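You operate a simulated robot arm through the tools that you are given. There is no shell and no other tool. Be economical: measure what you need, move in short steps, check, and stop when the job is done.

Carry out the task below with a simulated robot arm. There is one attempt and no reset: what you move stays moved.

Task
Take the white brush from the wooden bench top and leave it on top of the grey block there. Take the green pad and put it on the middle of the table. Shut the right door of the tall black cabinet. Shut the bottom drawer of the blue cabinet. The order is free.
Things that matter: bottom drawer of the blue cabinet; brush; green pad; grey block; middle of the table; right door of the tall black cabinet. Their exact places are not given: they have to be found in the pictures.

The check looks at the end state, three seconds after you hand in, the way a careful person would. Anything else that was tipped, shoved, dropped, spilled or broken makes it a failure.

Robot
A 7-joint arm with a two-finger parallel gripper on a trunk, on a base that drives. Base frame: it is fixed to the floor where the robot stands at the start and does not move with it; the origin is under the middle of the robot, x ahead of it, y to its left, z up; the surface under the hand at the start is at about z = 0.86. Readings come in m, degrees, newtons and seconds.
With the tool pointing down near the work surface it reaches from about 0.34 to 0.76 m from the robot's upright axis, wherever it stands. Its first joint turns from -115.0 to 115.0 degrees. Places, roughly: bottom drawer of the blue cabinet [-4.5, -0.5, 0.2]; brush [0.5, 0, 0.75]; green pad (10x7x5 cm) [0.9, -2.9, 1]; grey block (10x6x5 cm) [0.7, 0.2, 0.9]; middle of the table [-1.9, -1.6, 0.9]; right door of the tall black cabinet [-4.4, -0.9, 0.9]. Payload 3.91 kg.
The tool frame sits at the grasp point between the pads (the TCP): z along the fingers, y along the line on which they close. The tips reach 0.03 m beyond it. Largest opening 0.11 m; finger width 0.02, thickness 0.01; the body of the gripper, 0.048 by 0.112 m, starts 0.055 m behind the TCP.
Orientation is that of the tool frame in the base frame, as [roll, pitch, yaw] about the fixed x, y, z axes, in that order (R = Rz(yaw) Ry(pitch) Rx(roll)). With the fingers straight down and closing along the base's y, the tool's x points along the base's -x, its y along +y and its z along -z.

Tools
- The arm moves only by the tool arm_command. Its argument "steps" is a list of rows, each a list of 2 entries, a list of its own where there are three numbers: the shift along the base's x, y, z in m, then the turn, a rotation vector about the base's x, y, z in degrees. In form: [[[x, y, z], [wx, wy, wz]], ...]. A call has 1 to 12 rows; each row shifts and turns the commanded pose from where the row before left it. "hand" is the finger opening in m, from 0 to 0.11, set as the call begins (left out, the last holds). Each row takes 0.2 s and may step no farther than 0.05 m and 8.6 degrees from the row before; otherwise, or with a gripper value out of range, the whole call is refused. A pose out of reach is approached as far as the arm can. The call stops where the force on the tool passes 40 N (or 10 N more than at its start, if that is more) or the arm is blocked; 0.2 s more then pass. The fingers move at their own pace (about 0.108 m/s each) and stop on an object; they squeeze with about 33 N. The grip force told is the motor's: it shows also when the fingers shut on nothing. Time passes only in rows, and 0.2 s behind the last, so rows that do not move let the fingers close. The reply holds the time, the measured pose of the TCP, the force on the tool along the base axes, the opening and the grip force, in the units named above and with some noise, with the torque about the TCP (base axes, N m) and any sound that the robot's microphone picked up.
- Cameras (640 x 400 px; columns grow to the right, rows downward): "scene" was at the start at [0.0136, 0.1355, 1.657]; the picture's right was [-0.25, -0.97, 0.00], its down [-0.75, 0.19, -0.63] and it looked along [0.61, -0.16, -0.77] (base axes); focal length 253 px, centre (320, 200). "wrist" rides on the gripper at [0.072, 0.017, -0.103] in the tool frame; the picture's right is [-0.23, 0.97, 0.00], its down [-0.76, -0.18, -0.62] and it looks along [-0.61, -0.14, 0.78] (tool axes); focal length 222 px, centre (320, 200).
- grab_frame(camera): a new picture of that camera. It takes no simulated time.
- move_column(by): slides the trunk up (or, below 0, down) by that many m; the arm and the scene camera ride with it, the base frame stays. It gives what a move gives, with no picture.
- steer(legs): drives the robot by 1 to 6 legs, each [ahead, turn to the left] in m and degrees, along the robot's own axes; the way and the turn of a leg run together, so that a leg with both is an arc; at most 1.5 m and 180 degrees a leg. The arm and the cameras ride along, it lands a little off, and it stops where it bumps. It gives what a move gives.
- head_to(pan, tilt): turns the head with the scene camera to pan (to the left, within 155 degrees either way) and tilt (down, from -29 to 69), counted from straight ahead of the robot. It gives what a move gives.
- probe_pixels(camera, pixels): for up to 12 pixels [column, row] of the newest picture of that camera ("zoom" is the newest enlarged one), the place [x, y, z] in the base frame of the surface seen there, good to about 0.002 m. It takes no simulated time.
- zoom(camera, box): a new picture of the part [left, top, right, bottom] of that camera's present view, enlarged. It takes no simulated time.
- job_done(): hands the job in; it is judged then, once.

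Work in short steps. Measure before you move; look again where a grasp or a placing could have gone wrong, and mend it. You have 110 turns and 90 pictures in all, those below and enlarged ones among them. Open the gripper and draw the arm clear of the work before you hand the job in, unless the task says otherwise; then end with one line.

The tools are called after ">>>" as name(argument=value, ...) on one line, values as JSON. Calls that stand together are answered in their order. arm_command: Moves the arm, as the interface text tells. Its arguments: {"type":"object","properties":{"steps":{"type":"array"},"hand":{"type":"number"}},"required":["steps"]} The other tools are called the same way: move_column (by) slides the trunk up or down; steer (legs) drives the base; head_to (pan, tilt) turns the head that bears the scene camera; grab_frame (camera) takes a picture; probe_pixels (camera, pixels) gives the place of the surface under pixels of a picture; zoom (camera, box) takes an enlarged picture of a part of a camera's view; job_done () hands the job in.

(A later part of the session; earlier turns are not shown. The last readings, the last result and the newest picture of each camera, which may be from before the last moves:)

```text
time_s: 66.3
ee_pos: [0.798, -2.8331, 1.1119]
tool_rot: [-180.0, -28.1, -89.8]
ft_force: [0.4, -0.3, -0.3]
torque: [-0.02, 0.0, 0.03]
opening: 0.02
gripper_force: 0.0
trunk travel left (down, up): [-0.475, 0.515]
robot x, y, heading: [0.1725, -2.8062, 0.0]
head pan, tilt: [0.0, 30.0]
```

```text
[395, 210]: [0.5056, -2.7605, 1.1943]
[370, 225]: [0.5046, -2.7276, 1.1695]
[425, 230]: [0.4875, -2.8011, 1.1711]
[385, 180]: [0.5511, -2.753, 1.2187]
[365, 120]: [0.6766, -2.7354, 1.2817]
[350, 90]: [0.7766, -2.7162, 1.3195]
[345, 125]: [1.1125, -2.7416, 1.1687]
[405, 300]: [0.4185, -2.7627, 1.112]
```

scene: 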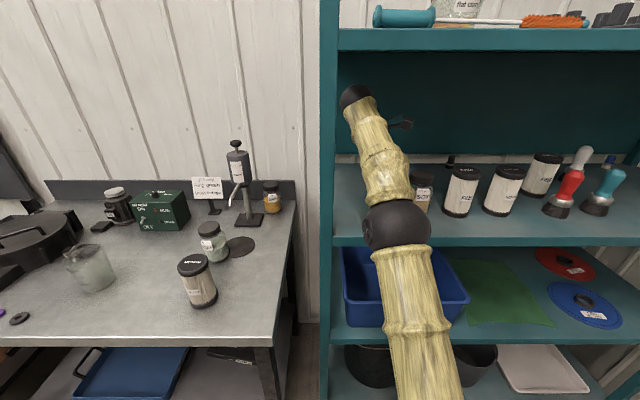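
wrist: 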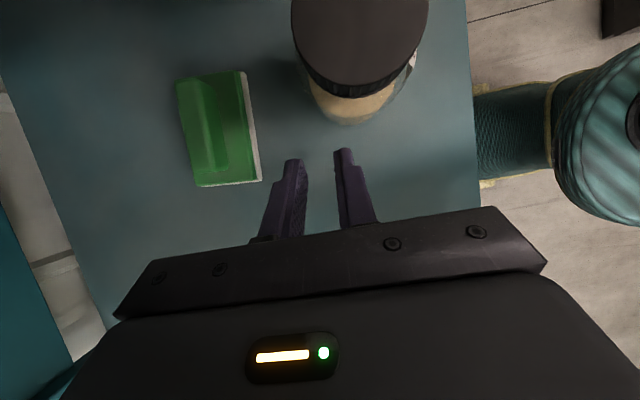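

Pad centre ≈ (0.896, −2.892), turned about −6°. I shift to y −2.80, go to x 0.896 with −6° yaw, and lower with fingers opening, beside the pad.

>>> arm_command(steps=[[[0, 0.035, 0], [0, 0, 0]], [[0.03, 0, 0], [0, 0, -3]], [[0.03, 0, 0], [0, 0, -3]], [[0.037, 0, 0], [0, 0, 0]], [[0, 0, 0], [0, 0, 0]]])

>>> arm_command(steps=[[[0, 0, -0.015], [0, 0, 0]], [[0, 0, -0.015], [0, 0, 0]], [[0, 0, -0.015], [0, 0, 0]], [[0, 0, -0.005], [0, 0, 0]], [[0, 0, 0], [0, 0, 0]]], hand=0.11)

>>> grab_frame(camera="wrist")

```text
time_s: 67.5
ee_pos: [0.7983, -2.7987, 1.1095]
tool_rot: [-180.0, -27.8, -89.7]
ft_force: [0.1, -0.6, 0.0]
torque: [0.0, 0.0, -0.02]
opening: 0.0199
gripper_force: 0.0
out of reach, approached as far as the arm can: row 2, 3, 4
trunk travel left (down, up): [-0.475, 0.515]
robot x, y, heading: [0.169, -2.8091, 0.1]
head pan, tilt: [0.0, 30.0]
```

```text
time_s: 68.7
ee_pos: [0.7975, -2.8002, 1.0619]
tool_rot: [-179.7, -27.8, -89.8]
ft_force: [-0.5, 0.8, 0.6]
torque: [0.01, 0.0, -0.05]
opening: 0.1098
gripper_force: 0.0
trunk travel left (down, up): [-0.475, 0.515]
robot x, y, heading: [0.1713, -2.8066, -0.2]
head pan, tilt: [0.0, 30.0]
```

```text
60 pictures are left
```

wrist: 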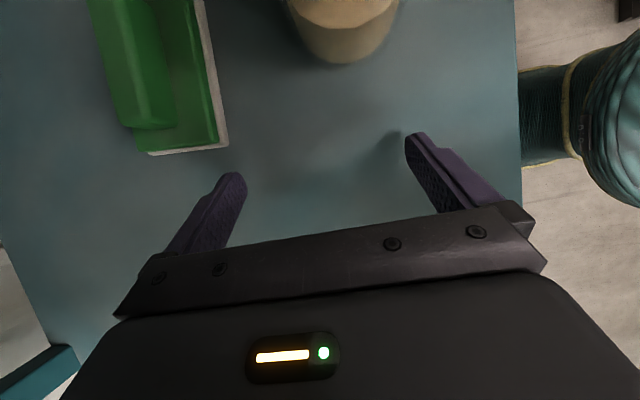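

Out of reach beyond x 0.80, so the base needs ~0.1 m forward. I probe how far the robot's front is from the shelf edge.

>>> probe_pixels(camera="wrist", pixels=[[516, 150], [527, 110], [560, 150], [545, 90], [585, 130], [600, 200], [630, 230], [513, 50], [550, 210]])

>>> head_to(pan=0, tilt=69)

>>> grab_frame(camera="scene")

```text
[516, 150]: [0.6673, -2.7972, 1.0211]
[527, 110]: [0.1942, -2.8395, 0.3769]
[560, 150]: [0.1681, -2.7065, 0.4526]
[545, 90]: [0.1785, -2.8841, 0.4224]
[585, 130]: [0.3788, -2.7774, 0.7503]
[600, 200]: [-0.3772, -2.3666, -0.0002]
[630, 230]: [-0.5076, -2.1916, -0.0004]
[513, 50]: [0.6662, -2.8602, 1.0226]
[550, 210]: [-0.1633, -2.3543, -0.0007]
```

```text
time_s: 69.7
ee_pos: [0.7982, -2.801, 1.0608]
tool_rot: [-179.9, -27.9, -89.7]
ft_force: [0.4, -0.3, 0.2]
torque: [0.01, -0.03, -0.02]
opening: 0.1101
gripper_force: 0.0
trunk travel left (down, up): [-0.475, 0.515]
robot x, y, heading: [0.1694, -2.8077, -0.0]
head pan, tilt: [0.0, 68.8]
```

```text
59 pictures are left
```

scene: 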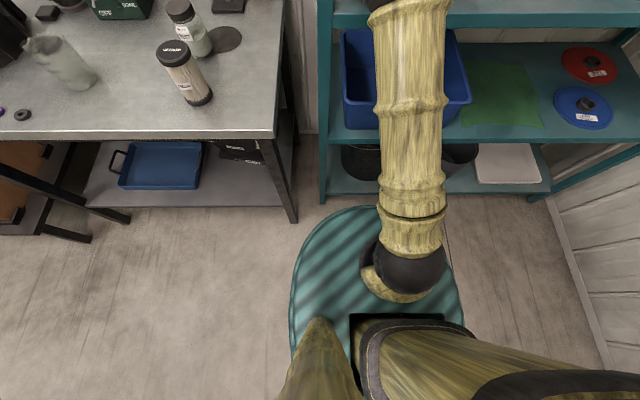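

Base front edge appears at (365,206); I probe it against the shelf's lower edge.

>>> probe_pixels(camera="scene", pixels=[[345, 210], [365, 208], [340, 203], [345, 197], [325, 190], [330, 140], [450, 255], [300, 260], [292, 215], [275, 135], [410, 380]])

```text
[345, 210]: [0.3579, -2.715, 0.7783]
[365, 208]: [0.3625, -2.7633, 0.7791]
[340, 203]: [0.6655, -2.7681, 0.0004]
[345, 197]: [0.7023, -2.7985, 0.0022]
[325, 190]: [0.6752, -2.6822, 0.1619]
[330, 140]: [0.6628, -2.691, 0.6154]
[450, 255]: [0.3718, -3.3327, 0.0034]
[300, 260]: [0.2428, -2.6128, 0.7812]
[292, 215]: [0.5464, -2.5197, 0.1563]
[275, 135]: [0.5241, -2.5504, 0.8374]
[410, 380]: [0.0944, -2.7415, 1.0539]
```

There's 0.30 m between the torso and the shelf. I drive 0.1 m forward; the open fingers stay beside the pad (tips y ≈ −2.823 vs pad −2.842).

>>> steer(legs=[[0.1, 0]])

>>> grab_frame(camera="wrist")

```text
time_s: 70.9
ee_pos: [0.8985, -2.7952, 1.061]
tool_rot: [-179.9, -28.0, -89.6]
ft_force: [0.6, -0.3, -0.1]
torque: [-0.01, 0.04, 0.01]
opening: 0.1099
gripper_force: 0.0
trunk travel left (down, up): [-0.475, 0.515]
robot x, y, heading: [0.2688, -2.8104, 0.2]
head pan, tilt: [0.0, 68.8]
```

```text
58 pictures are left
```

wrist: 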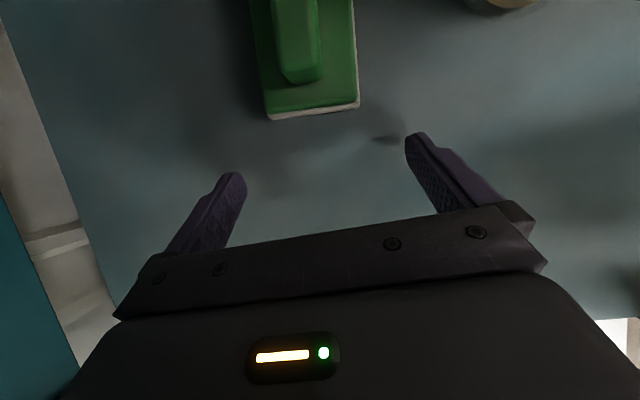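

Alignment is good. I rotate −6° and slide −0.09 m in y so the fingers straddle the pad.

>>> arm_command(steps=[[[0, 0, 0], [0, 0, -3]], [[0, 0, 0], [0, 0, -3.2]], [[0, -0.025, 0], [0, 0, 0]], [[-0.002, -0.025, 0], [0, 0, 0]], [[0, -0.025, 0], [0, 0, 0]], [[0, -0.018, 0], [0, 0, 0]], [[0, 0, 0], [0, 0, 0]]])

>>> grab_frame(camera="wrist")

```text
time_s: 72.5
ee_pos: [0.8951, -2.8888, 1.0603]
tool_rot: [-179.9, -28.0, -95.8]
ft_force: [0.6, 0.5, 0.3]
torque: [0.01, 0.03, 0.03]
opening: 0.1098
gripper_force: 0.0
trunk travel left (down, up): [-0.475, 0.515]
robot x, y, heading: [0.2695, -2.8099, -0.1]
head pan, tilt: [0.0, 68.8]
```

```text
57 pictures are left
```

wrist: 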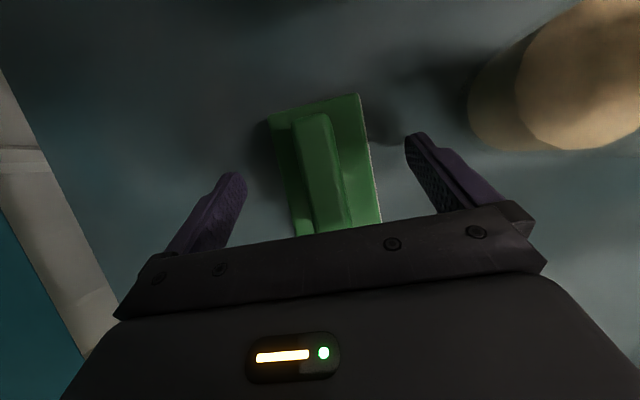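

The fingers straddle the pad. I lower 3 mm and close.

>>> arm_command(steps=[[[0, 0, -0.003], [0, 0, 0]], [[0, 0, 0], [0, 0, 0]]])

>>> arm_command(steps=[[[0, 0, 0], [0, 0, 0]], [[0, 0, 0], [0, 0, 0]], [[0, 0, 0], [0, 0, 0]], [[0, 0, 0], [0, 0, 0]]], hand=0.0)

>>> grab_frame(camera="wrist")

```text
time_s: 73.1
ee_pos: [0.8954, -2.8889, 1.0579]
tool_rot: [-179.9, -28.0, -95.8]
ft_force: [0.8, 0.1, 0.4]
torque: [-0.02, 0.01, 0.01]
opening: 0.11
gripper_force: 0.0
trunk travel left (down, up): [-0.475, 0.515]
robot x, y, heading: [0.2714, -2.8058, 0.1]
head pan, tilt: [0.0, 68.8]
```

```text
time_s: 74.1
ee_pos: [0.8956, -2.8879, 1.0576]
tool_rot: [-179.8, -28.0, -95.9]
ft_force: [1.0, 0.6, 0.4]
torque: [-0.05, -0.14, 0.04]
opening: 0.063
gripper_force: 32.7
trunk travel left (down, up): [-0.475, 0.515]
robot x, y, heading: [0.2708, -2.8116, -0.0]
head pan, tilt: [0.0, 68.8]
```

```text
56 pictures are left
```

wrist: 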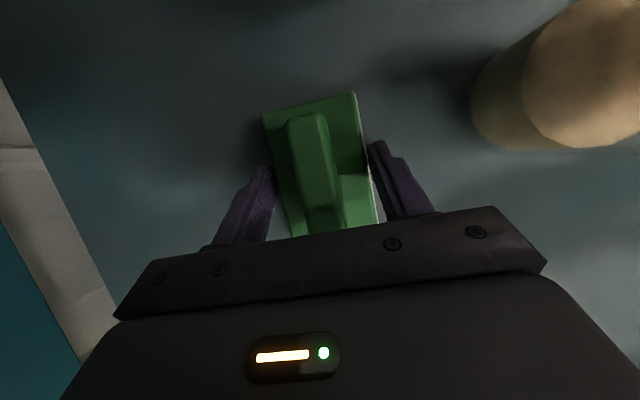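

Gripped (63 mm). I lift 3 cm, move to y ≈ −2.79, and check; then I'll turn the tool +90° so it exits narrow past the jar.

>>> arm_command(steps=[[[0, 0, 0.01], [0, 0, 0]], [[0, 0, 0.02], [0, 0, 0]], [[0, 0.025, 0], [0, 0, 0]], [[0, 0.025, 0], [0, 0, 0]], [[0, 0.025, 0], [0, 0, 0]], [[0, 0.02, 0], [0, 0, 0]], [[0, 0, 0], [0, 0, 0]]])

>>> grab_frame(camera="wrist")

```text
time_s: 75.7
ee_pos: [0.8945, -2.7936, 1.0873]
tool_rot: [-179.8, -28.0, -95.8]
ft_force: [-1.2, 0.5, -1.2]
torque: [0.02, 0.01, -0.01]
opening: 0.0633
gripper_force: 32.7
trunk travel left (down, up): [-0.475, 0.515]
robot x, y, heading: [0.2658, -2.8099, 0.2]
head pan, tilt: [0.0, 68.8]
```

```text
55 pictures are left
```

wrist: 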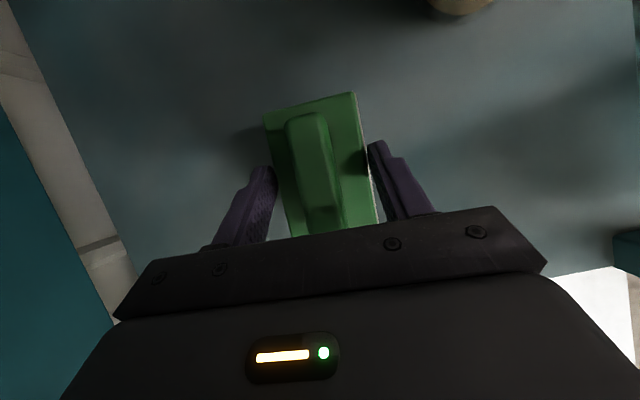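

Held firmly. Now rotate +96° about vertical while drawing back slightly.

>>> arm_command(steps=[[[0, 0, 0.01], [0, 0, 8]], [[0, 0, 0.01], [0, 0, 8]], [[0, 0, 0], [0, 0, 8]], [[0, 0, 0], [0, 0, 8]], [[0, 0, 0], [0, 0, 8]], [[0, 0, 0], [0, 0, 8]]])

>>> arm_command(steps=[[[0, 0, 0], [0, 0, 8]], [[0, 0, 0], [0, 0, 8]], [[0, 0, 0], [0, 0, 8]], [[0, 0, 0], [0, 0, 8]], [[0, 0, 0], [0, 0, 8]], [[0, 0, 0], [0, 0, 8]], [[0, 0, 0], [0, 0, 0]]])

>>> head_to(pan=0, tilt=30)

>>> grab_frame(camera="scene")

>>> grab_frame(camera="wrist")

```text
time_s: 77.1
ee_pos: [0.8957, -2.7934, 1.1077]
tool_rot: [180.0, -27.9, -47.7]
ft_force: [-1.0, 0.2, -0.1]
torque: [0.03, 0.05, 0.01]
opening: 0.063
gripper_force: 32.6
trunk travel left (down, up): [-0.475, 0.515]
robot x, y, heading: [0.268, -2.8075, -0.1]
head pan, tilt: [0.0, 68.8]
```

```text
time_s: 78.7
ee_pos: [0.894, -2.7929, 1.106]
tool_rot: [-179.9, -28.0, 0.3]
ft_force: [0.0, 0.2, -0.8]
torque: [-0.02, -0.04, 0.01]
opening: 0.063
gripper_force: 32.7
trunk travel left (down, up): [-0.475, 0.515]
robot x, y, heading: [0.2641, -2.805, 0.1]
head pan, tilt: [0.0, 68.8]
```

```text
time_s: 79.8
ee_pos: [0.8947, -2.7927, 1.1077]
tool_rot: [-179.9, -28.0, 0.2]
ft_force: [-0.5, -0.2, -1.4]
torque: [0.0, -0.04, 0.01]
opening: 0.063
gripper_force: 33.1
trunk travel left (down, up): [-0.475, 0.515]
robot x, y, heading: [0.2693, -2.8077, 0.2]
head pan, tilt: [0.0, 30.0]
```

```text
54 pictures are left
```

scene: 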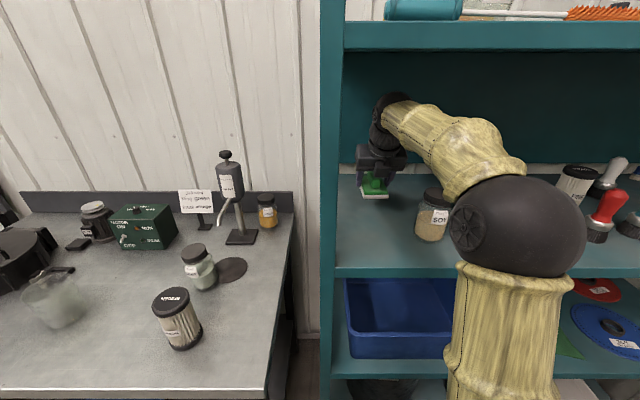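

```text
53 pictures are left
```

wrist: 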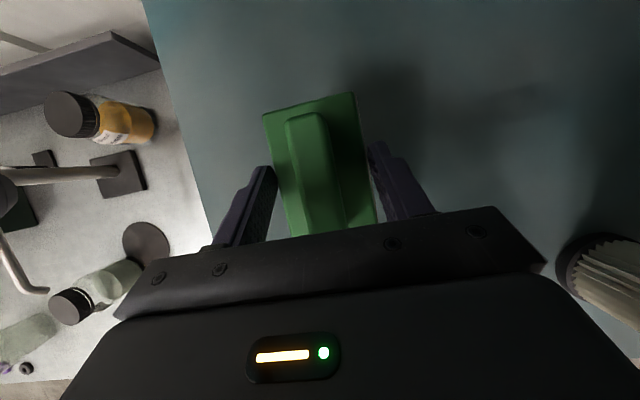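

Before withdrawing by driving straight back, I check the forearm's height and position near the jar.

>>> probe_pixels(camera="scene", pixels=[[440, 170], [450, 190], [480, 110], [425, 150], [400, 130], [455, 215], [515, 165], [582, 230], [430, 195], [417, 215], [500, 270], [375, 180]])

```text
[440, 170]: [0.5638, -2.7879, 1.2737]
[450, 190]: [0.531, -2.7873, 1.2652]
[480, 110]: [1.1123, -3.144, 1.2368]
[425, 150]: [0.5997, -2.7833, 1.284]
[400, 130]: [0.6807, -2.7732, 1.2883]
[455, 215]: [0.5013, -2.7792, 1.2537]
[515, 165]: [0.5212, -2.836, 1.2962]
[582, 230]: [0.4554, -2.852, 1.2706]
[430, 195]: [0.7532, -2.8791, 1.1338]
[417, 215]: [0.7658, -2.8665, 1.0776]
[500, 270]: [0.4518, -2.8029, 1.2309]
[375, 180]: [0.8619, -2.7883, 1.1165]
```

Clear. I nudge +0.012 in y and drive straight back 0.4 m.

>>> arm_command(steps=[[[0, 0.012, 0], [0, 0, 0]], [[0, 0, 0], [0, 0, 0]]])

>>> steer(legs=[[-0.4, 0]])

>>> grab_frame(camera="scene")

```text
time_s: 80.4
ee_pos: [0.8957, -2.7807, 1.1073]
tool_rot: [-179.9, -28.0, 0.3]
ft_force: [0.6, 0.1, -0.4]
torque: [-0.02, 0.0, 0.04]
opening: 0.063
gripper_force: 33.5
trunk travel left (down, up): [-0.475, 0.515]
robot x, y, heading: [0.2684, -2.8086, 0.0]
head pan, tilt: [0.0, 30.0]
```

```text
time_s: 83.3
ee_pos: [0.4897, -2.7808, 1.1075]
tool_rot: [-179.8, -28.0, 0.2]
ft_force: [-0.7, 0.3, -0.3]
torque: [-0.01, 0.0, 0.0]
opening: 0.0633
gripper_force: 33.1
trunk travel left (down, up): [-0.475, 0.515]
robot x, y, heading: [-0.137, -2.8052, 0.1]
head pan, tilt: [0.0, 30.0]
```

```text
52 pictures are left
```

scene: 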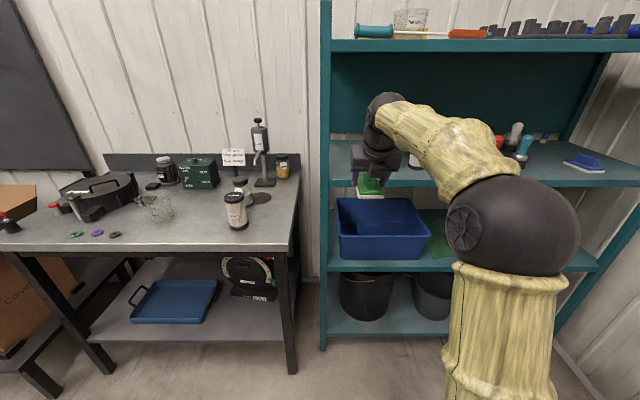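

The pad is out. I retract the arm, raise the trunk, and look at the table side next.

>>> arm_command(steps=[[[-0.03, 0, 0.02], [0, 0, 0]], [[-0.03, 0, 0.02], [0, 0, 0]], [[-0.03, 0, 0.02], [0, 0, 0]], [[-0.03, 0, 0.02], [0, 0, 0]], [[-0.03, 0, 0.0], [0, 0, 0]], [[0, 0, 0], [0, 0, 0]]])

>>> move_column(by=0.2)

>>> steer(legs=[[0, 90], [1.15, 0], [1.15, 0]])

```text
time_s: 84.9
ee_pos: [0.3464, -2.7426, 1.1841]
tool_rot: [-179.6, -27.4, 5.1]
ft_force: [0.4, 1.5, -1.1]
torque: [-0.03, -0.02, -0.01]
opening: 0.063
gripper_force: 33.1
out of reach, approached as far as the arm can: row 5
trunk travel left (down, up): [-0.475, 0.515]
robot x, y, heading: [-0.1374, -2.8084, 0.0]
head pan, tilt: [0.0, 30.0]
stopped in row 6: the arm was blocked; the commanded pose is now the measured one
```

```text
time_s: 87.0
ee_pos: [0.3464, -2.7431, 1.383]
tool_rot: [-179.6, -27.5, 5.1]
ft_force: [-0.4, 0.5, -1.4]
torque: [0.03, 0.02, 0.05]
opening: 0.0632
gripper_force: 32.4
trunk travel left (down, up): [-0.675, 0.315]
robot x, y, heading: [-0.1397, -2.8088, -0.0]
head pan, tilt: [0.0, 30.0]
```

```text
time_s: 88.8
ee_pos: [0.3315, -2.6685, 1.384]
tool_rot: [-179.5, -27.4, 14.1]
ft_force: [0.1, 0.0, -0.8]
torque: [0.01, -0.01, -0.01]
opening: 0.063
gripper_force: 32.7
trunk travel left (down, up): [-0.675, 0.315]
robot x, y, heading: [-0.1386, -2.8091, 9.0]
head pan, tilt: [0.0, 30.0]
stopped in leg 1: the robot was blocked; the commanded pose is now the measured one
```

The turn was blocked at 9°. I look right and behind for what the robot touches.

>>> head_to(pan=-90, tilt=45)

>>> grab_frame(camera="scene")

>>> head_to(pan=-150, tilt=50)

>>> grab_frame(camera="scene")

```text
time_s: 90.5
ee_pos: [0.3306, -2.6694, 1.3835]
tool_rot: [-179.5, -27.4, 14.1]
ft_force: [-0.5, -1.1, -1.2]
torque: [-0.01, -0.02, -0.01]
opening: 0.0631
gripper_force: 32.6
trunk travel left (down, up): [-0.675, 0.315]
robot x, y, heading: [-0.1357, -2.8058, 9.1]
head pan, tilt: [-90.0, 45.0]
```

```text
51 pictures are left
```

scene: 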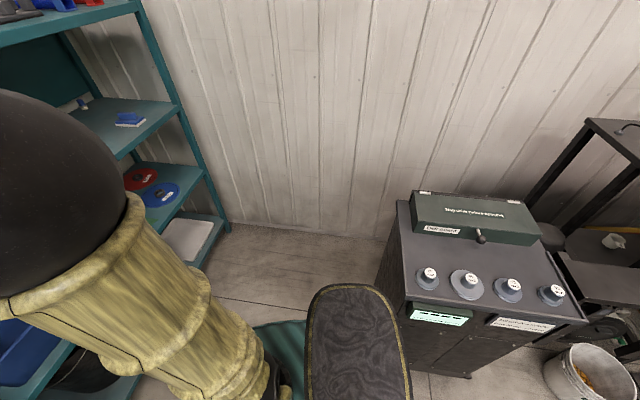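

```text
time_s: 91.8
ee_pos: [0.3321, -2.6684, 1.3839]
tool_rot: [-179.5, -27.6, 14.1]
ft_force: [0.7, -0.6, -0.7]
torque: [-0.01, 0.0, -0.01]
opening: 0.0632
gripper_force: 32.9
trunk travel left (down, up): [-0.675, 0.315]
robot x, y, heading: [-0.1378, -2.8066, 8.5]
head pan, tilt: [-150.0, 50.0]
```

```text
50 pictures are left
```

scene: 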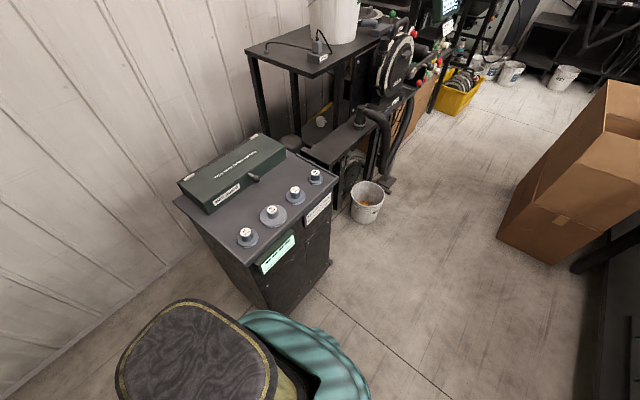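

The teal base's rear edge is close to the black box's corner at (265,305). I probe them.

>>> probe_pixels(camera="scene", pixels=[[260, 315], [300, 320], [340, 350], [368, 390], [268, 303], [330, 262], [262, 275], [175, 200], [320, 190], [245, 325]])

```text
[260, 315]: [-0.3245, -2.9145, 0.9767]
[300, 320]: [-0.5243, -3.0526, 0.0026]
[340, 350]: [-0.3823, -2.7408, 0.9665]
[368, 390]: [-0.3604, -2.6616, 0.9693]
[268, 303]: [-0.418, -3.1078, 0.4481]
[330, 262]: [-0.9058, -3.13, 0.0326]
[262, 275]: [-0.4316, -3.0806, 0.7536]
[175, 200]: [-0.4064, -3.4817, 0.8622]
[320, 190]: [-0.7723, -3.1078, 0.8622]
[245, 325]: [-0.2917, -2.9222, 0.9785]
```

The base's rear-right corner touched the black box (corner at (−0.42,−3.09)). I drive 0.15 m forward, then turn left.

>>> steer(legs=[[0.15, 0]])

>>> steer(legs=[[0, 81]])

>>> head_to(pan=40, tilt=35)

>>> grab_frame(camera="scene")

```text
time_s: 93.3
ee_pos: [0.4781, -2.6452, 1.3832]
tool_rot: [-179.5, -27.4, 14.2]
ft_force: [0.2, -0.9, -2.0]
torque: [-0.03, 0.04, 0.02]
opening: 0.063
gripper_force: 32.8
trunk travel left (down, up): [-0.675, 0.315]
robot x, y, heading: [0.0119, -2.7843, 8.9]
head pan, tilt: [-150.0, 50.0]
```

```text
time_s: 98.7
ee_pos: [-0.0564, -2.2984, 1.383]
tool_rot: [-179.7, -27.5, 95.2]
ft_force: [0.0, 1.0, -1.9]
torque: [0.02, -0.01, 0.01]
opening: 0.0632
gripper_force: 33.1
trunk travel left (down, up): [-0.675, 0.315]
robot x, y, heading: [0.0043, -2.7884, 89.9]
head pan, tilt: [-150.0, 50.0]
```

```text
time_s: 101.5
ee_pos: [-0.0565, -2.2999, 1.3838]
tool_rot: [-179.6, -27.5, 95.1]
ft_force: [-0.7, -0.9, -2.1]
torque: [-0.01, 0.01, 0.02]
opening: 0.063
gripper_force: 32.8
trunk travel left (down, up): [-0.675, 0.315]
robot x, y, heading: [0.012, -2.7855, 90.2]
head pan, tilt: [40.0, 35.0]
```

```text
49 pictures are left
```

scene: 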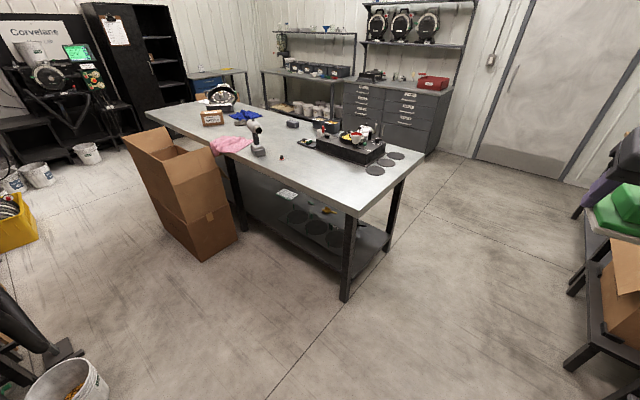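

The table is clear to view; I probe its corners and zoom on its middle.

>>> probe_pixels(camera="scene", pixels=[[352, 212], [422, 155], [148, 112], [200, 102], [270, 140], [292, 125], [255, 150], [230, 145], [250, 115], [310, 145], [210, 185]])

>>> zoom(camera="scene", box=[190, 75, 430, 225])

```text
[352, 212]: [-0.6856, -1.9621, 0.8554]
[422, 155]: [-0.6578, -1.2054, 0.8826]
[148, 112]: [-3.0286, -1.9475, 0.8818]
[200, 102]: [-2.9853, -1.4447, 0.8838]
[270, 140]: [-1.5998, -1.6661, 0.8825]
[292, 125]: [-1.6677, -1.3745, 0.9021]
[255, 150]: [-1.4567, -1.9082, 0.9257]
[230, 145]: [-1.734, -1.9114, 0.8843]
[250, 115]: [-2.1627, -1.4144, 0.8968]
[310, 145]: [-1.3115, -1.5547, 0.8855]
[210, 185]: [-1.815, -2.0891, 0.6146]
```

```text
2.67 times, centred on (310, 150) of scene
```

zoom: 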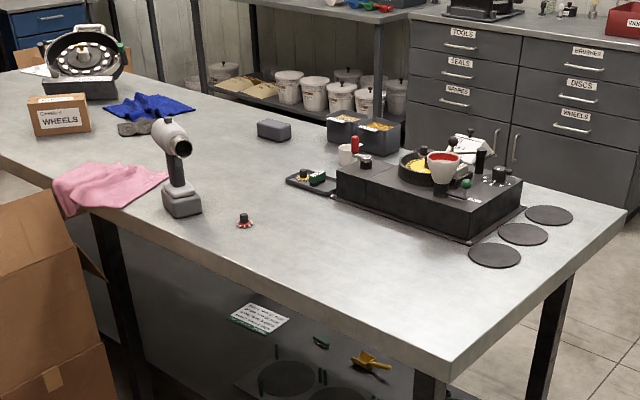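

Table spans x −3.03…−0.656, y −1.965…−1.166, top z 0.8815; its centre (−1.845, −1.565) is bare. I drive up the corridor, then west along the north side.

>>> steer(legs=[[1.2, 3], [1.1, -3], [0, 90]])

>>> head_to(pan=20, tilt=35)

>>> grab_frame(camera="scene")

```text
time_s: 120.3
ee_pos: [-0.5499, -0.5746, 1.3826]
tool_rot: [-179.6, -27.4, -173.2]
ft_force: [1.2, 0.4, -1.6]
torque: [0.0, -0.02, 0.01]
opening: 0.0633
gripper_force: 33.6
trunk travel left (down, up): [-0.675, 0.315]
robot x, y, heading: [-0.0655, -0.499, -178.4]
head pan, tilt: [40.0, 35.0]
```

```text
time_s: 121.2
ee_pos: [-0.5512, -0.5767, 1.3837]
tool_rot: [-179.6, -27.3, -173.2]
ft_force: [-0.5, -0.9, -1.7]
torque: [0.0, -0.01, 0.01]
opening: 0.0631
gripper_force: 32.7
trunk travel left (down, up): [-0.675, 0.315]
robot x, y, heading: [-0.0654, -0.4996, -178.7]
head pan, tilt: [20.0, 35.0]
```

```text
47 pictures are left
```

scene: 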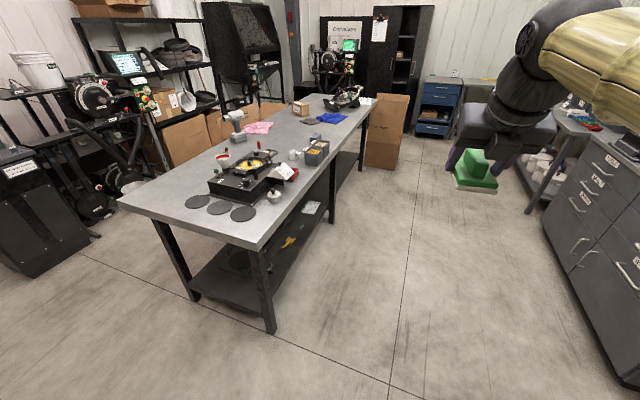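

The aisle is clear. I drive west 1.78 m, then turn left to face the table.

>>> steer(legs=[[1.0, 0], [0.78, 0], [0, 88.5]])

>>> head_to(pan=0, tilt=45)

>>> grab_frame(camera="scene")

```text
time_s: 137.2
ee_pos: [-1.7989, -1.0038, 1.3833]
tool_rot: [-179.5, -27.3, -86.7]
ft_force: [-0.9, 0.1, -0.9]
torque: [0.0, 0.02, -0.03]
opening: 0.0633
gripper_force: 33.2
trunk travel left (down, up): [-0.675, 0.315]
robot x, y, heading: [-1.8495, -0.517, -92.0]
head pan, tilt: [20.0, 35.0]
```

```text
time_s: 138.0
ee_pos: [-1.8003, -1.0024, 1.384]
tool_rot: [-179.5, -27.4, -86.7]
ft_force: [0.2, -0.7, -1.1]
torque: [0.01, -0.01, -0.01]
opening: 0.0633
gripper_force: 32.8
trunk travel left (down, up): [-0.675, 0.315]
robot x, y, heading: [-1.8529, -0.5173, -92.0]
head pan, tilt: [0.0, 45.0]
```

```text
46 pictures are left
```

scene: 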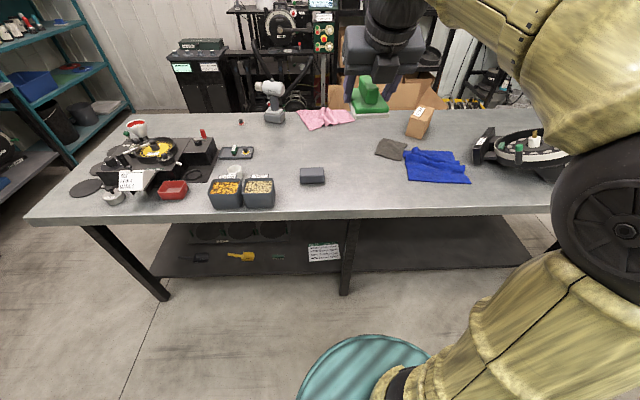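

Centre spot is bare. I drive 0.22 m toward the table and check clearance looking down.

>>> steer(legs=[[0.22, 2]])

>>> head_to(pan=0, tilt=60)

>>> grab_frame(camera="scene")

```text
time_s: 139.9
ee_pos: [-1.7866, -1.2236, 1.3833]
tool_rot: [-179.6, -27.4, -84.7]
ft_force: [-0.1, 0.0, -1.6]
torque: [0.01, -0.01, -0.01]
opening: 0.063
gripper_force: 33.3
trunk travel left (down, up): [-0.675, 0.315]
robot x, y, heading: [-1.8517, -0.7439, -89.8]
head pan, tilt: [0.0, 45.0]
```

```text
time_s: 140.7
ee_pos: [-1.7864, -1.2233, 1.3832]
tool_rot: [-179.6, -27.4, -84.8]
ft_force: [-0.5, 0.3, -1.1]
torque: [0.03, 0.02, -0.02]
opening: 0.063
gripper_force: 33.2
trunk travel left (down, up): [-0.675, 0.315]
robot x, y, heading: [-1.854, -0.7401, -89.8]
head pan, tilt: [0.0, 60.0]
```

```text
45 pictures are left
```

scene: 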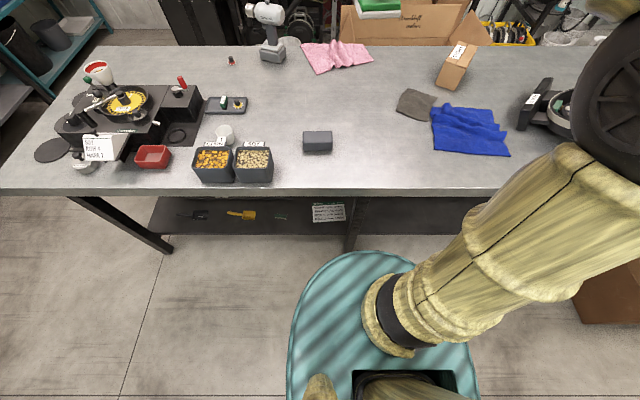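

I probe the intended spot around the table's middle.

>>> probe_pixels(camera="scene", pixels=[[350, 100], [350, 115], [365, 110], [340, 90], [318, 130], [318, 145], [400, 100], [405, 115], [320, 70], [352, 187], [340, 75]])

```text
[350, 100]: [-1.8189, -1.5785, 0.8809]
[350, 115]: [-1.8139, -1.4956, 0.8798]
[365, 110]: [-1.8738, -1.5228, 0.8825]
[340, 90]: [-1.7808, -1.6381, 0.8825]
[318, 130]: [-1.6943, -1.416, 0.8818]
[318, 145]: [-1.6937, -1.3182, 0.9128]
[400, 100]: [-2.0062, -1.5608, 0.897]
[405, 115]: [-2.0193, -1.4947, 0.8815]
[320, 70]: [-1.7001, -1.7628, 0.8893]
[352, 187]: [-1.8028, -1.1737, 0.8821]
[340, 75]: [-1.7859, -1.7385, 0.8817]
```

The centre (−1.845, −1.565) is bare with about 15 cm margins. I move the pad above it at z ≈ 1.1.

>>> arm_command(steps=[[[-0.006, -0.038, -0.028], [0, 0, 0]], [[-0.006, -0.038, -0.028], [0, 0, 0]], [[-0.006, -0.038, -0.028], [0, 0, 0]], [[-0.006, -0.038, -0.028], [0, 0, 0]], [[-0.006, -0.038, -0.028], [0, 0, 0]], [[-0.006, -0.038, -0.028], [0, 0, 0]], [[-0.006, -0.038, -0.028], [0, 0, 0]], [[-0.006, -0.038, -0.028], [0, 0, -2]], [[-0.006, -0.038, -0.028], [0, 0, -2]], [[0, 0, 0], [0, 0, -1]]])

>>> grab_frame(camera="scene")

```text
time_s: 142.8
ee_pos: [-1.837, -1.5481, 1.1477]
tool_rot: [-179.7, -27.3, -89.7]
ft_force: [0.0, -0.8, -1.2]
torque: [0.03, 0.0, 0.04]
opening: 0.0633
gripper_force: 33.7
out of reach, approached as far as the arm can: row 9
trunk travel left (down, up): [-0.675, 0.315]
robot x, y, heading: [-1.8494, -0.7421, -90.1]
head pan, tilt: [0.0, 60.0]
```

```text
44 pictures are left
```

scene: 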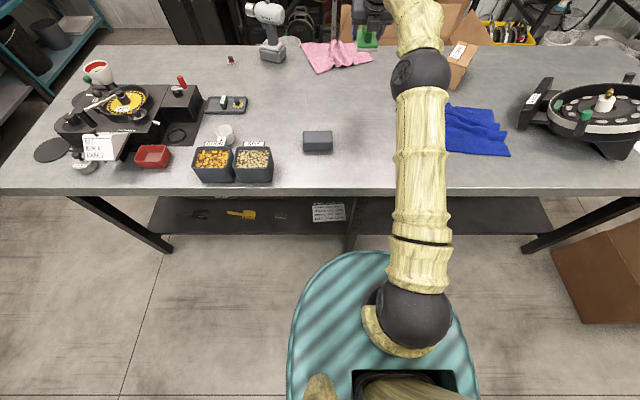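

Near the reach limit, so I drive 0.09 m closer (torso stays ~14 cm clear of the table edge), then bring the pad back over the centre.

>>> steer(legs=[[0.09, 0]])

>>> arm_command(steps=[[[-0.002, 0.025, -0.02], [0, 0, 0]], [[-0.002, 0.025, -0.03], [0, 0, 0]], [[-0.002, 0.023, -0.03], [0, 0, 0]], [[0, 0, -0.03], [0, 0, 0]], [[0, 0, -0.03], [0, 0, 0]], [[0, 0, 0], [0, 0, 0]]])

>>> grab_frame(camera="wrist")

```text
time_s: 144.0
ee_pos: [-1.8385, -1.6371, 1.1467]
tool_rot: [-179.7, -27.4, -89.8]
ft_force: [-0.4, -0.5, -1.6]
torque: [0.03, -0.03, 0.02]
opening: 0.0631
gripper_force: 33.1
trunk travel left (down, up): [-0.675, 0.315]
robot x, y, heading: [-1.8533, -0.8252, -90.0]
head pan, tilt: [0.0, 60.0]
```

```text
time_s: 145.4
ee_pos: [-1.8443, -1.5626, 1.0094]
tool_rot: [-179.6, -27.5, -89.8]
ft_force: [0.1, -0.1, -0.9]
torque: [0.01, 0.02, 0.01]
opening: 0.0627
gripper_force: 32.7
trunk travel left (down, up): [-0.675, 0.315]
robot x, y, heading: [-1.8537, -0.827, -90.2]
head pan, tilt: [0.0, 60.0]
```

```text
43 pictures are left
```

wrist: 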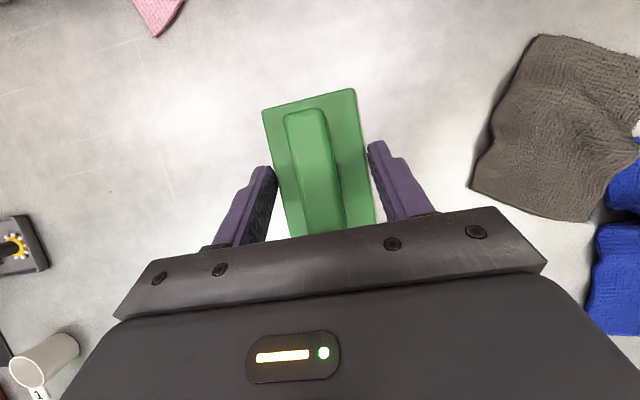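

Pad is above bare table, level. I lower to TCP z ≈ 0.922, then creep to contact.

>>> arm_command(steps=[[[0, 0, -0.03], [0, 0, 0]], [[0, 0, -0.03], [0, 0, 0]], [[0, 0, -0.02], [0, 0, 0]], [[0, 0, -0.007], [0, 0, 0]], [[0, 0, 0], [0, 0, 0]]])

>>> arm_command(steps=[[[0, 0, -0.002], [0, 0, 0]], [[0, 0, -0.002], [0, 0, 0]], [[0, 0, 0], [0, 0, 0]]])

>>> grab_frame(camera="wrist")

```text
time_s: 146.6
ee_pos: [-1.8435, -1.5635, 0.9198]
tool_rot: [-179.5, -27.5, -89.9]
ft_force: [0.3, 0.2, -0.5]
torque: [-0.02, 0.01, 0.01]
opening: 0.063
gripper_force: 33.1
trunk travel left (down, up): [-0.675, 0.315]
robot x, y, heading: [-1.8529, -0.8248, -90.0]
head pan, tilt: [0.0, 60.0]
```

```text
time_s: 147.4
ee_pos: [-1.8443, -1.563, 0.9165]
tool_rot: [-179.6, -27.4, -89.7]
ft_force: [0.5, -1.1, 2.2]
torque: [-0.21, 0.11, 0.01]
opening: 0.0633
gripper_force: 32.9
trunk travel left (down, up): [-0.675, 0.315]
robot x, y, heading: [-1.8549, -0.8282, -90.1]
head pan, tilt: [0.0, 60.0]
```

```text
42 pictures are left
```

wrist: 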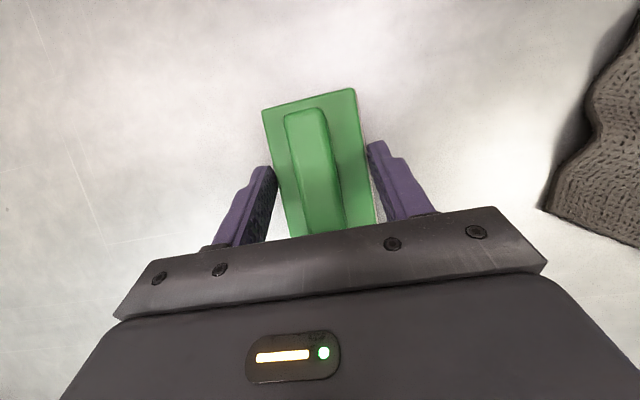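

Light contact (2 N). I open the gripper and draw back along the tool axis and up.

>>> arm_command(steps=[[[0, 0, 0], [0, 0, 0]], [[0, 0, 0], [0, 0, 0]], [[0, 0, 0], [0, 0, 0]], [[0, 0.01, 0.019], [0, 0, 0]], [[0, 0.016, 0.031], [0, 0, 0]], [[0, 0.016, 0.031], [0, 0, 0]], [[0, 0.02, 0.04], [0, 0, 0]], [[0, 0.02, 0.04], [0, 0, 0]], [[0, 0.02, 0.04], [0, 0, 0]], [[0, 0.03, 0.03], [0, 0, 0]], [[0, 0, 0], [0, 0, 0]]], hand=0.1)

>>> grab_frame(camera="wrist")

```text
time_s: 149.8
ee_pos: [-1.8444, -1.431, 1.149]
tool_rot: [-179.6, -27.4, -89.8]
ft_force: [0.4, -0.4, -0.7]
torque: [-0.02, -0.01, -0.01]
opening: 0.0998
gripper_force: 0.1
trunk travel left (down, up): [-0.675, 0.315]
robot x, y, heading: [-1.8504, -0.8325, -89.9]
head pan, tilt: [0.0, 60.0]
```

```text
41 pictures are left
```

wrist: 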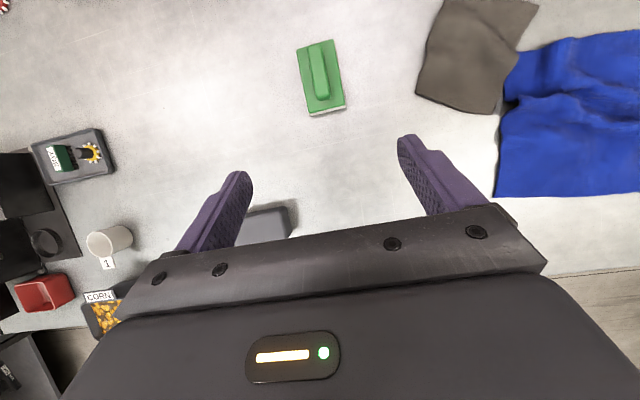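

The pad lies flat in the middle. I retract, back off 0.35 m, turn right to face the cabinets and look.

>>> arm_command(steps=[[[0, 0.03, 0.03], [0, 0, 0]], [[0, 0.03, 0.03], [0, 0, 0]], [[0, 0.03, 0.02], [0, 0, 0]], [[0, 0, 0], [0, 0, 0]]])

>>> steer(legs=[[-0.4, 0], [0, -90]])

>>> head_to(pan=0, tilt=25)

>>> grab_frame(camera="scene")

```text
time_s: 150.8
ee_pos: [-1.8454, -1.3418, 1.2299]
tool_rot: [-179.7, -27.3, -89.8]
ft_force: [0.6, 0.2, 0.6]
torque: [-0.02, 0.02, -0.01]
opening: 0.1001
gripper_force: 0.1
trunk travel left (down, up): [-0.675, 0.315]
robot x, y, heading: [-1.8511, -0.8293, -89.9]
head pan, tilt: [0.0, 60.0]
```

```text
time_s: 159.2
ee_pos: [-2.3655, -0.4394, 1.2288]
tool_rot: [-179.5, -27.4, -179.5]
ft_force: [0.6, -0.6, -1.0]
torque: [0.0, 0.03, 0.04]
opening: 0.1
gripper_force: 0.1
trunk travel left (down, up): [-0.675, 0.315]
robot x, y, heading: [-1.8533, -0.434, -179.5]
head pan, tilt: [0.0, 60.0]
```

```text
time_s: 160.2
ee_pos: [-2.3668, -0.4392, 1.2302]
tool_rot: [-179.6, -27.4, -179.5]
ft_force: [-0.5, -0.2, 0.5]
torque: [0.02, -0.05, 0.0]
opening: 0.1001
gripper_force: 0.1
trunk travel left (down, up): [-0.675, 0.315]
robot x, y, heading: [-1.8563, -0.4299, -179.7]
head pan, tilt: [0.0, 25.0]
```

```text
40 pictures are left
```

scene: 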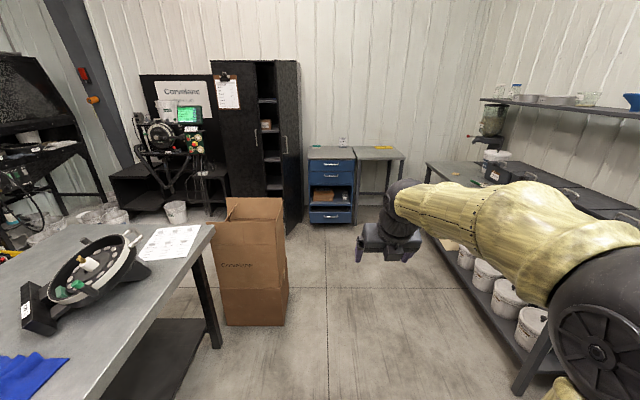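

The carton sits near (285,260); the cabinets beyond. I probe carton, door edge, drawer front and bench on the right.

>>> probe_pixels(camera="scene", pixels=[[287, 290], [285, 230], [298, 150], [277, 150], [300, 200], [285, 140], [330, 217], [310, 222], [352, 222], [330, 160], [510, 385], [430, 200]])

>>> zoom(camera="scene", box=[200, 50, 420, 240])

```text
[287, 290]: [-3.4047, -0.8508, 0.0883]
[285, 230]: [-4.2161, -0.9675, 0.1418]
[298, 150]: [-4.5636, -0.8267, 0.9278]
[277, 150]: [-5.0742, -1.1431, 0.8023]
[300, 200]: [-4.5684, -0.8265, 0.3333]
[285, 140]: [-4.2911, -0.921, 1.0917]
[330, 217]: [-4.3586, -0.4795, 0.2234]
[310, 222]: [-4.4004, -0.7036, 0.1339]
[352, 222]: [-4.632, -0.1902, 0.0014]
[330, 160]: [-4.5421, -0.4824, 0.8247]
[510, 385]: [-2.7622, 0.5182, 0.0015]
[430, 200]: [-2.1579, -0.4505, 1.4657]
```

```text
2.11 times, centred on (310, 145) of scene
```

zoom: 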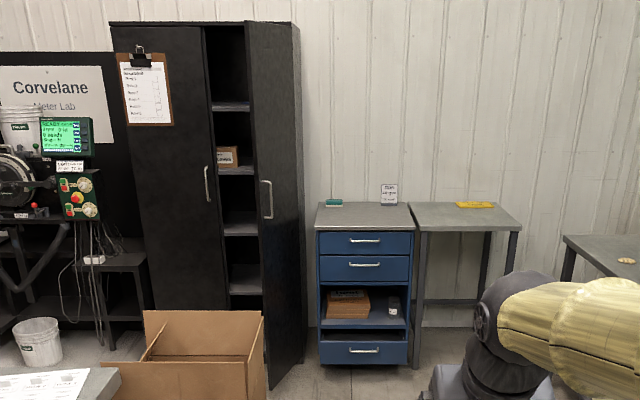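

Drawer front is at x ≈ −4.36, z ≈ 0.1–0.22; the door's free edge near (−4.22, −0.97), hinge near (−4.56, −0.83). I'll do the drawer first; I drive past the carton with a slight bow to the right.

>>> steer(legs=[[0.75, -6], [0.75, 6], [0.35, 0]])

>>> head_to(pan=0, tilt=45)

>>> grab_frame(camera="scene")

```text
time_s: 171.4
ee_pos: [-4.2079, -0.395, 1.2291]
tool_rot: [-179.6, -27.4, -178.9]
ft_force: [-0.1, -0.9, 0.2]
torque: [-0.01, -0.03, -0.01]
opening: 0.1001
gripper_force: 0.0
trunk travel left (down, up): [-0.675, 0.315]
robot x, y, heading: [-3.6965, -0.3797, -179.1]
head pan, tilt: [0.0, 25.0]
```

```text
time_s: 172.2
ee_pos: [-4.2091, -0.396, 1.2295]
tool_rot: [-179.5, -27.4, -178.9]
ft_force: [-0.6, -0.7, -0.7]
torque: [-0.02, -0.02, -0.01]
opening: 0.0999
gripper_force: 0.1
trunk travel left (down, up): [-0.675, 0.315]
robot x, y, heading: [-3.6992, -0.3815, -179.1]
head pan, tilt: [0.0, 45.0]
```

```text
38 pictures are left
```

scene: 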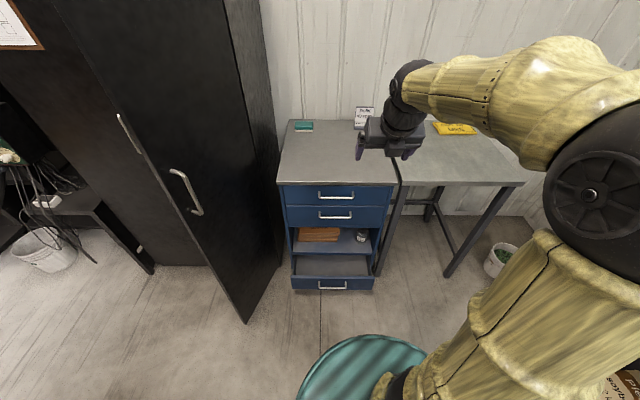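

A good view: the open bottom drawer front at (293–374, 277–290), door face with handle at (188,192). I probe them.

>>> probe_pixels(camera="scene", pixels=[[310, 282], [360, 282], [332, 288], [293, 287], [373, 287], [335, 252], [335, 193], [333, 268], [245, 318], [275, 265], [228, 150], [188, 192]])

>>> zoom(camera="scene", box=[270, 170, 410, 300])

```text
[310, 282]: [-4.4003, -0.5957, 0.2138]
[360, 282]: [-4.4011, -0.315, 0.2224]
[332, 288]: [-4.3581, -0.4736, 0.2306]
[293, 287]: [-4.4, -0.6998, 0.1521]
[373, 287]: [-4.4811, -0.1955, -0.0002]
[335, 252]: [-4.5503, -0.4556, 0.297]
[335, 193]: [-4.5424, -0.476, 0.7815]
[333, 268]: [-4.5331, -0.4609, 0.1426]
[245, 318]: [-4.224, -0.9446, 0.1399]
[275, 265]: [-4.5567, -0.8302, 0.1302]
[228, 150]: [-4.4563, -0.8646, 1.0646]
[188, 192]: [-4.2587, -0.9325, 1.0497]
```

```text
3.08 times, centred on (340, 235) of scene
```

zoom: 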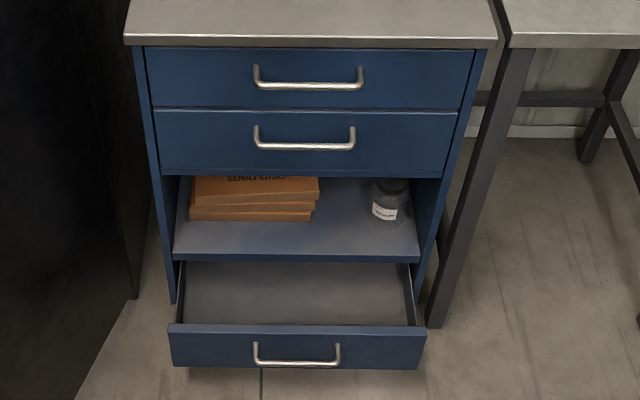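

Drawer front plane is x = −4.40 (closed plane −4.542), handle at z 0.23, y −0.47. I'll push with closed fingers, tool leaning forward ~47°, at z ≈ 0.16 below the handle. First close, tilt, and lower the trunk.

>>> arm_command(steps=[[[0, 0, 0], [0, 6.6, 0]], [[0, 0, 0], [0, 6.6, 0]], [[0, 0, 0], [0, 6.6, 0]], [[0, 0, 0], [0, 0, 0]]], hand=0.0)

>>> move_column(by=-0.65)

>>> grab_frame(camera="scene")

```text
time_s: 173.2
ee_pos: [-4.2076, -0.3959, 1.229]
tool_rot: [-180.0, -47.3, -178.6]
ft_force: [-0.5, 0.0, 0.1]
torque: [-0.02, 0.0, 0.01]
opening: 0.0002
gripper_force: 33.2
trunk travel left (down, up): [-0.675, 0.315]
robot x, y, heading: [-3.7018, -0.3776, -178.9]
head pan, tilt: [0.0, 45.0]
```

```text
refused: -0.65 is not a number from -0.4 to 0.4
```

```text
36 pictures are left
```

scene: 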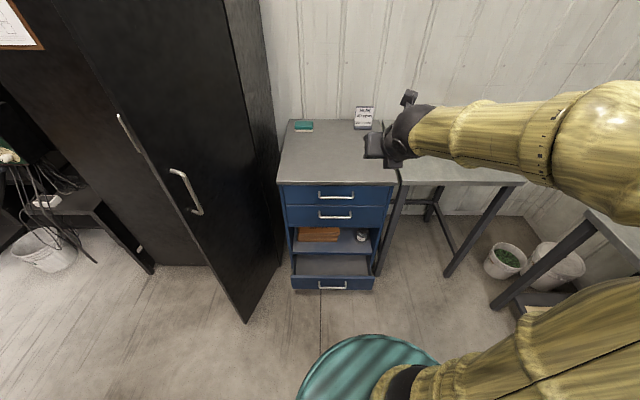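

The trunk moves at most 0.4 at a time. I check the elbow's distance from the right-hand bench before lowering.

>>> probe_pixels(camera="scene", pixels=[[600, 120], [630, 200], [590, 215], [620, 240], [560, 180], [410, 130], [375, 145], [410, 97]])

>>> move_column(by=-0.25)

>>> head_to(pan=-50, tilt=55)

>>> grab_frame(camera="scene")

```text
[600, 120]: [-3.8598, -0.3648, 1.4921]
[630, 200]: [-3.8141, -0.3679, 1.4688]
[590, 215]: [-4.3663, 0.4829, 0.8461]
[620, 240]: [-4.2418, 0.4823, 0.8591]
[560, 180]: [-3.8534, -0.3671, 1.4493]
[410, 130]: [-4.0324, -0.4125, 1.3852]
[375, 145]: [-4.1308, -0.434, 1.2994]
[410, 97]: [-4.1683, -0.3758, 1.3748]
```

```text
time_s: 175.8
ee_pos: [-4.2088, -0.3967, 0.9795]
tool_rot: [180.0, -47.2, -178.6]
ft_force: [0.0, 0.2, 0.2]
torque: [-0.01, 0.05, 0.02]
opening: 0.0004
gripper_force: 33.1
trunk travel left (down, up): [-0.425, 0.565]
robot x, y, heading: [-3.6958, -0.3831, -178.8]
head pan, tilt: [0.0, 45.0]
```

```text
time_s: 177.0
ee_pos: [-4.2088, -0.396, 0.9789]
tool_rot: [179.9, -47.1, -178.6]
ft_force: [0.2, 0.3, -0.3]
torque: [0.02, 0.0, 0.01]
opening: 0.0
gripper_force: 33.0
trunk travel left (down, up): [-0.425, 0.565]
robot x, y, heading: [-3.6967, -0.3821, -178.9]
head pan, tilt: [-50.0, 55.0]
```

```text
35 pictures are left
```

scene: 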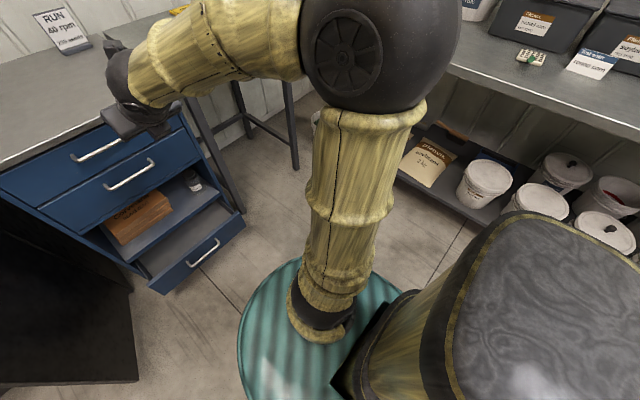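

The elbow is well clear of the right bench. I lower the trunk by another 0.4.

>>> move_column(by=-0.4)

>>> head_to(pan=0, tilt=35)

>>> arm_command(steps=[[[0, -0.02, -0.04], [0, 0, 0]], [[0, -0.02, -0.04], [0, 0, 0]], [[0, -0.02, -0.04], [0, 0, 0]], [[0, -0.02, -0.04], [0, 0, 0]], [[0, 0, -0.045], [0, 0, 0]], [[0, 0, -0.045], [0, 0, 0]], [[0, 0, -0.045], [0, 0, 0]], [[0, 0, -0.04], [0, 0, 0]], [[0, 0, -0.03], [0, 0, 0]], [[0, 0, 0], [0, 0, 0]]])

>>> grab_frame(camera="scene")

```text
time_s: 180.8
ee_pos: [-4.2076, -0.396, 0.5782]
tool_rot: [179.9, -47.2, -178.6]
ft_force: [-0.4, -0.6, -0.1]
torque: [0.02, 0.01, -0.05]
opening: 0.0
gripper_force: 33.3
trunk travel left (down, up): [-0.025, 0.965]
robot x, y, heading: [-3.6966, -0.3798, -179.1]
head pan, tilt: [-50.0, 55.0]
```

```text
time_s: 182.0
ee_pos: [-4.2095, -0.3964, 0.5789]
tool_rot: [179.9, -47.2, -178.5]
ft_force: [0.4, 0.6, -0.3]
torque: [0.03, -0.01, -0.01]
opening: 0.0
gripper_force: 33.1
trunk travel left (down, up): [-0.025, 0.965]
robot x, y, heading: [-3.6948, -0.3798, -178.9]
head pan, tilt: [0.0, 35.0]
```

```text
time_s: 184.2
ee_pos: [-4.145, -0.5042, 0.3927]
tool_rot: [179.9, -47.2, -178.6]
ft_force: [0.2, -0.6, 1.2]
torque: [-0.02, 0.02, -0.02]
opening: 0.0003
gripper_force: 33.1
out of reach, approached as far as the arm can: row 4, 5, 6, 7, 8, 9
trunk travel left (down, up): [-0.025, 0.965]
robot x, y, heading: [-3.6988, -0.3778, -178.9]
head pan, tilt: [0.0, 35.0]
```

```text
34 pictures are left
```

scene: 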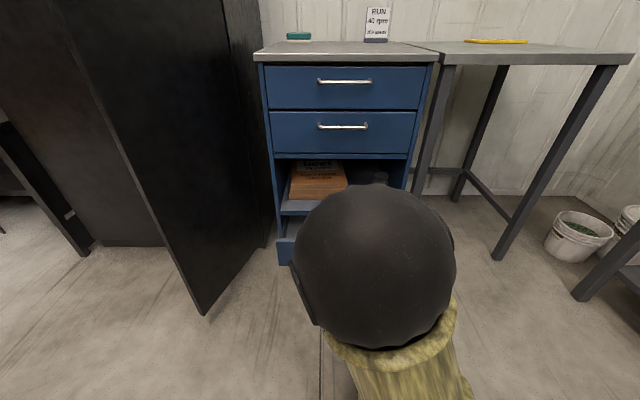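

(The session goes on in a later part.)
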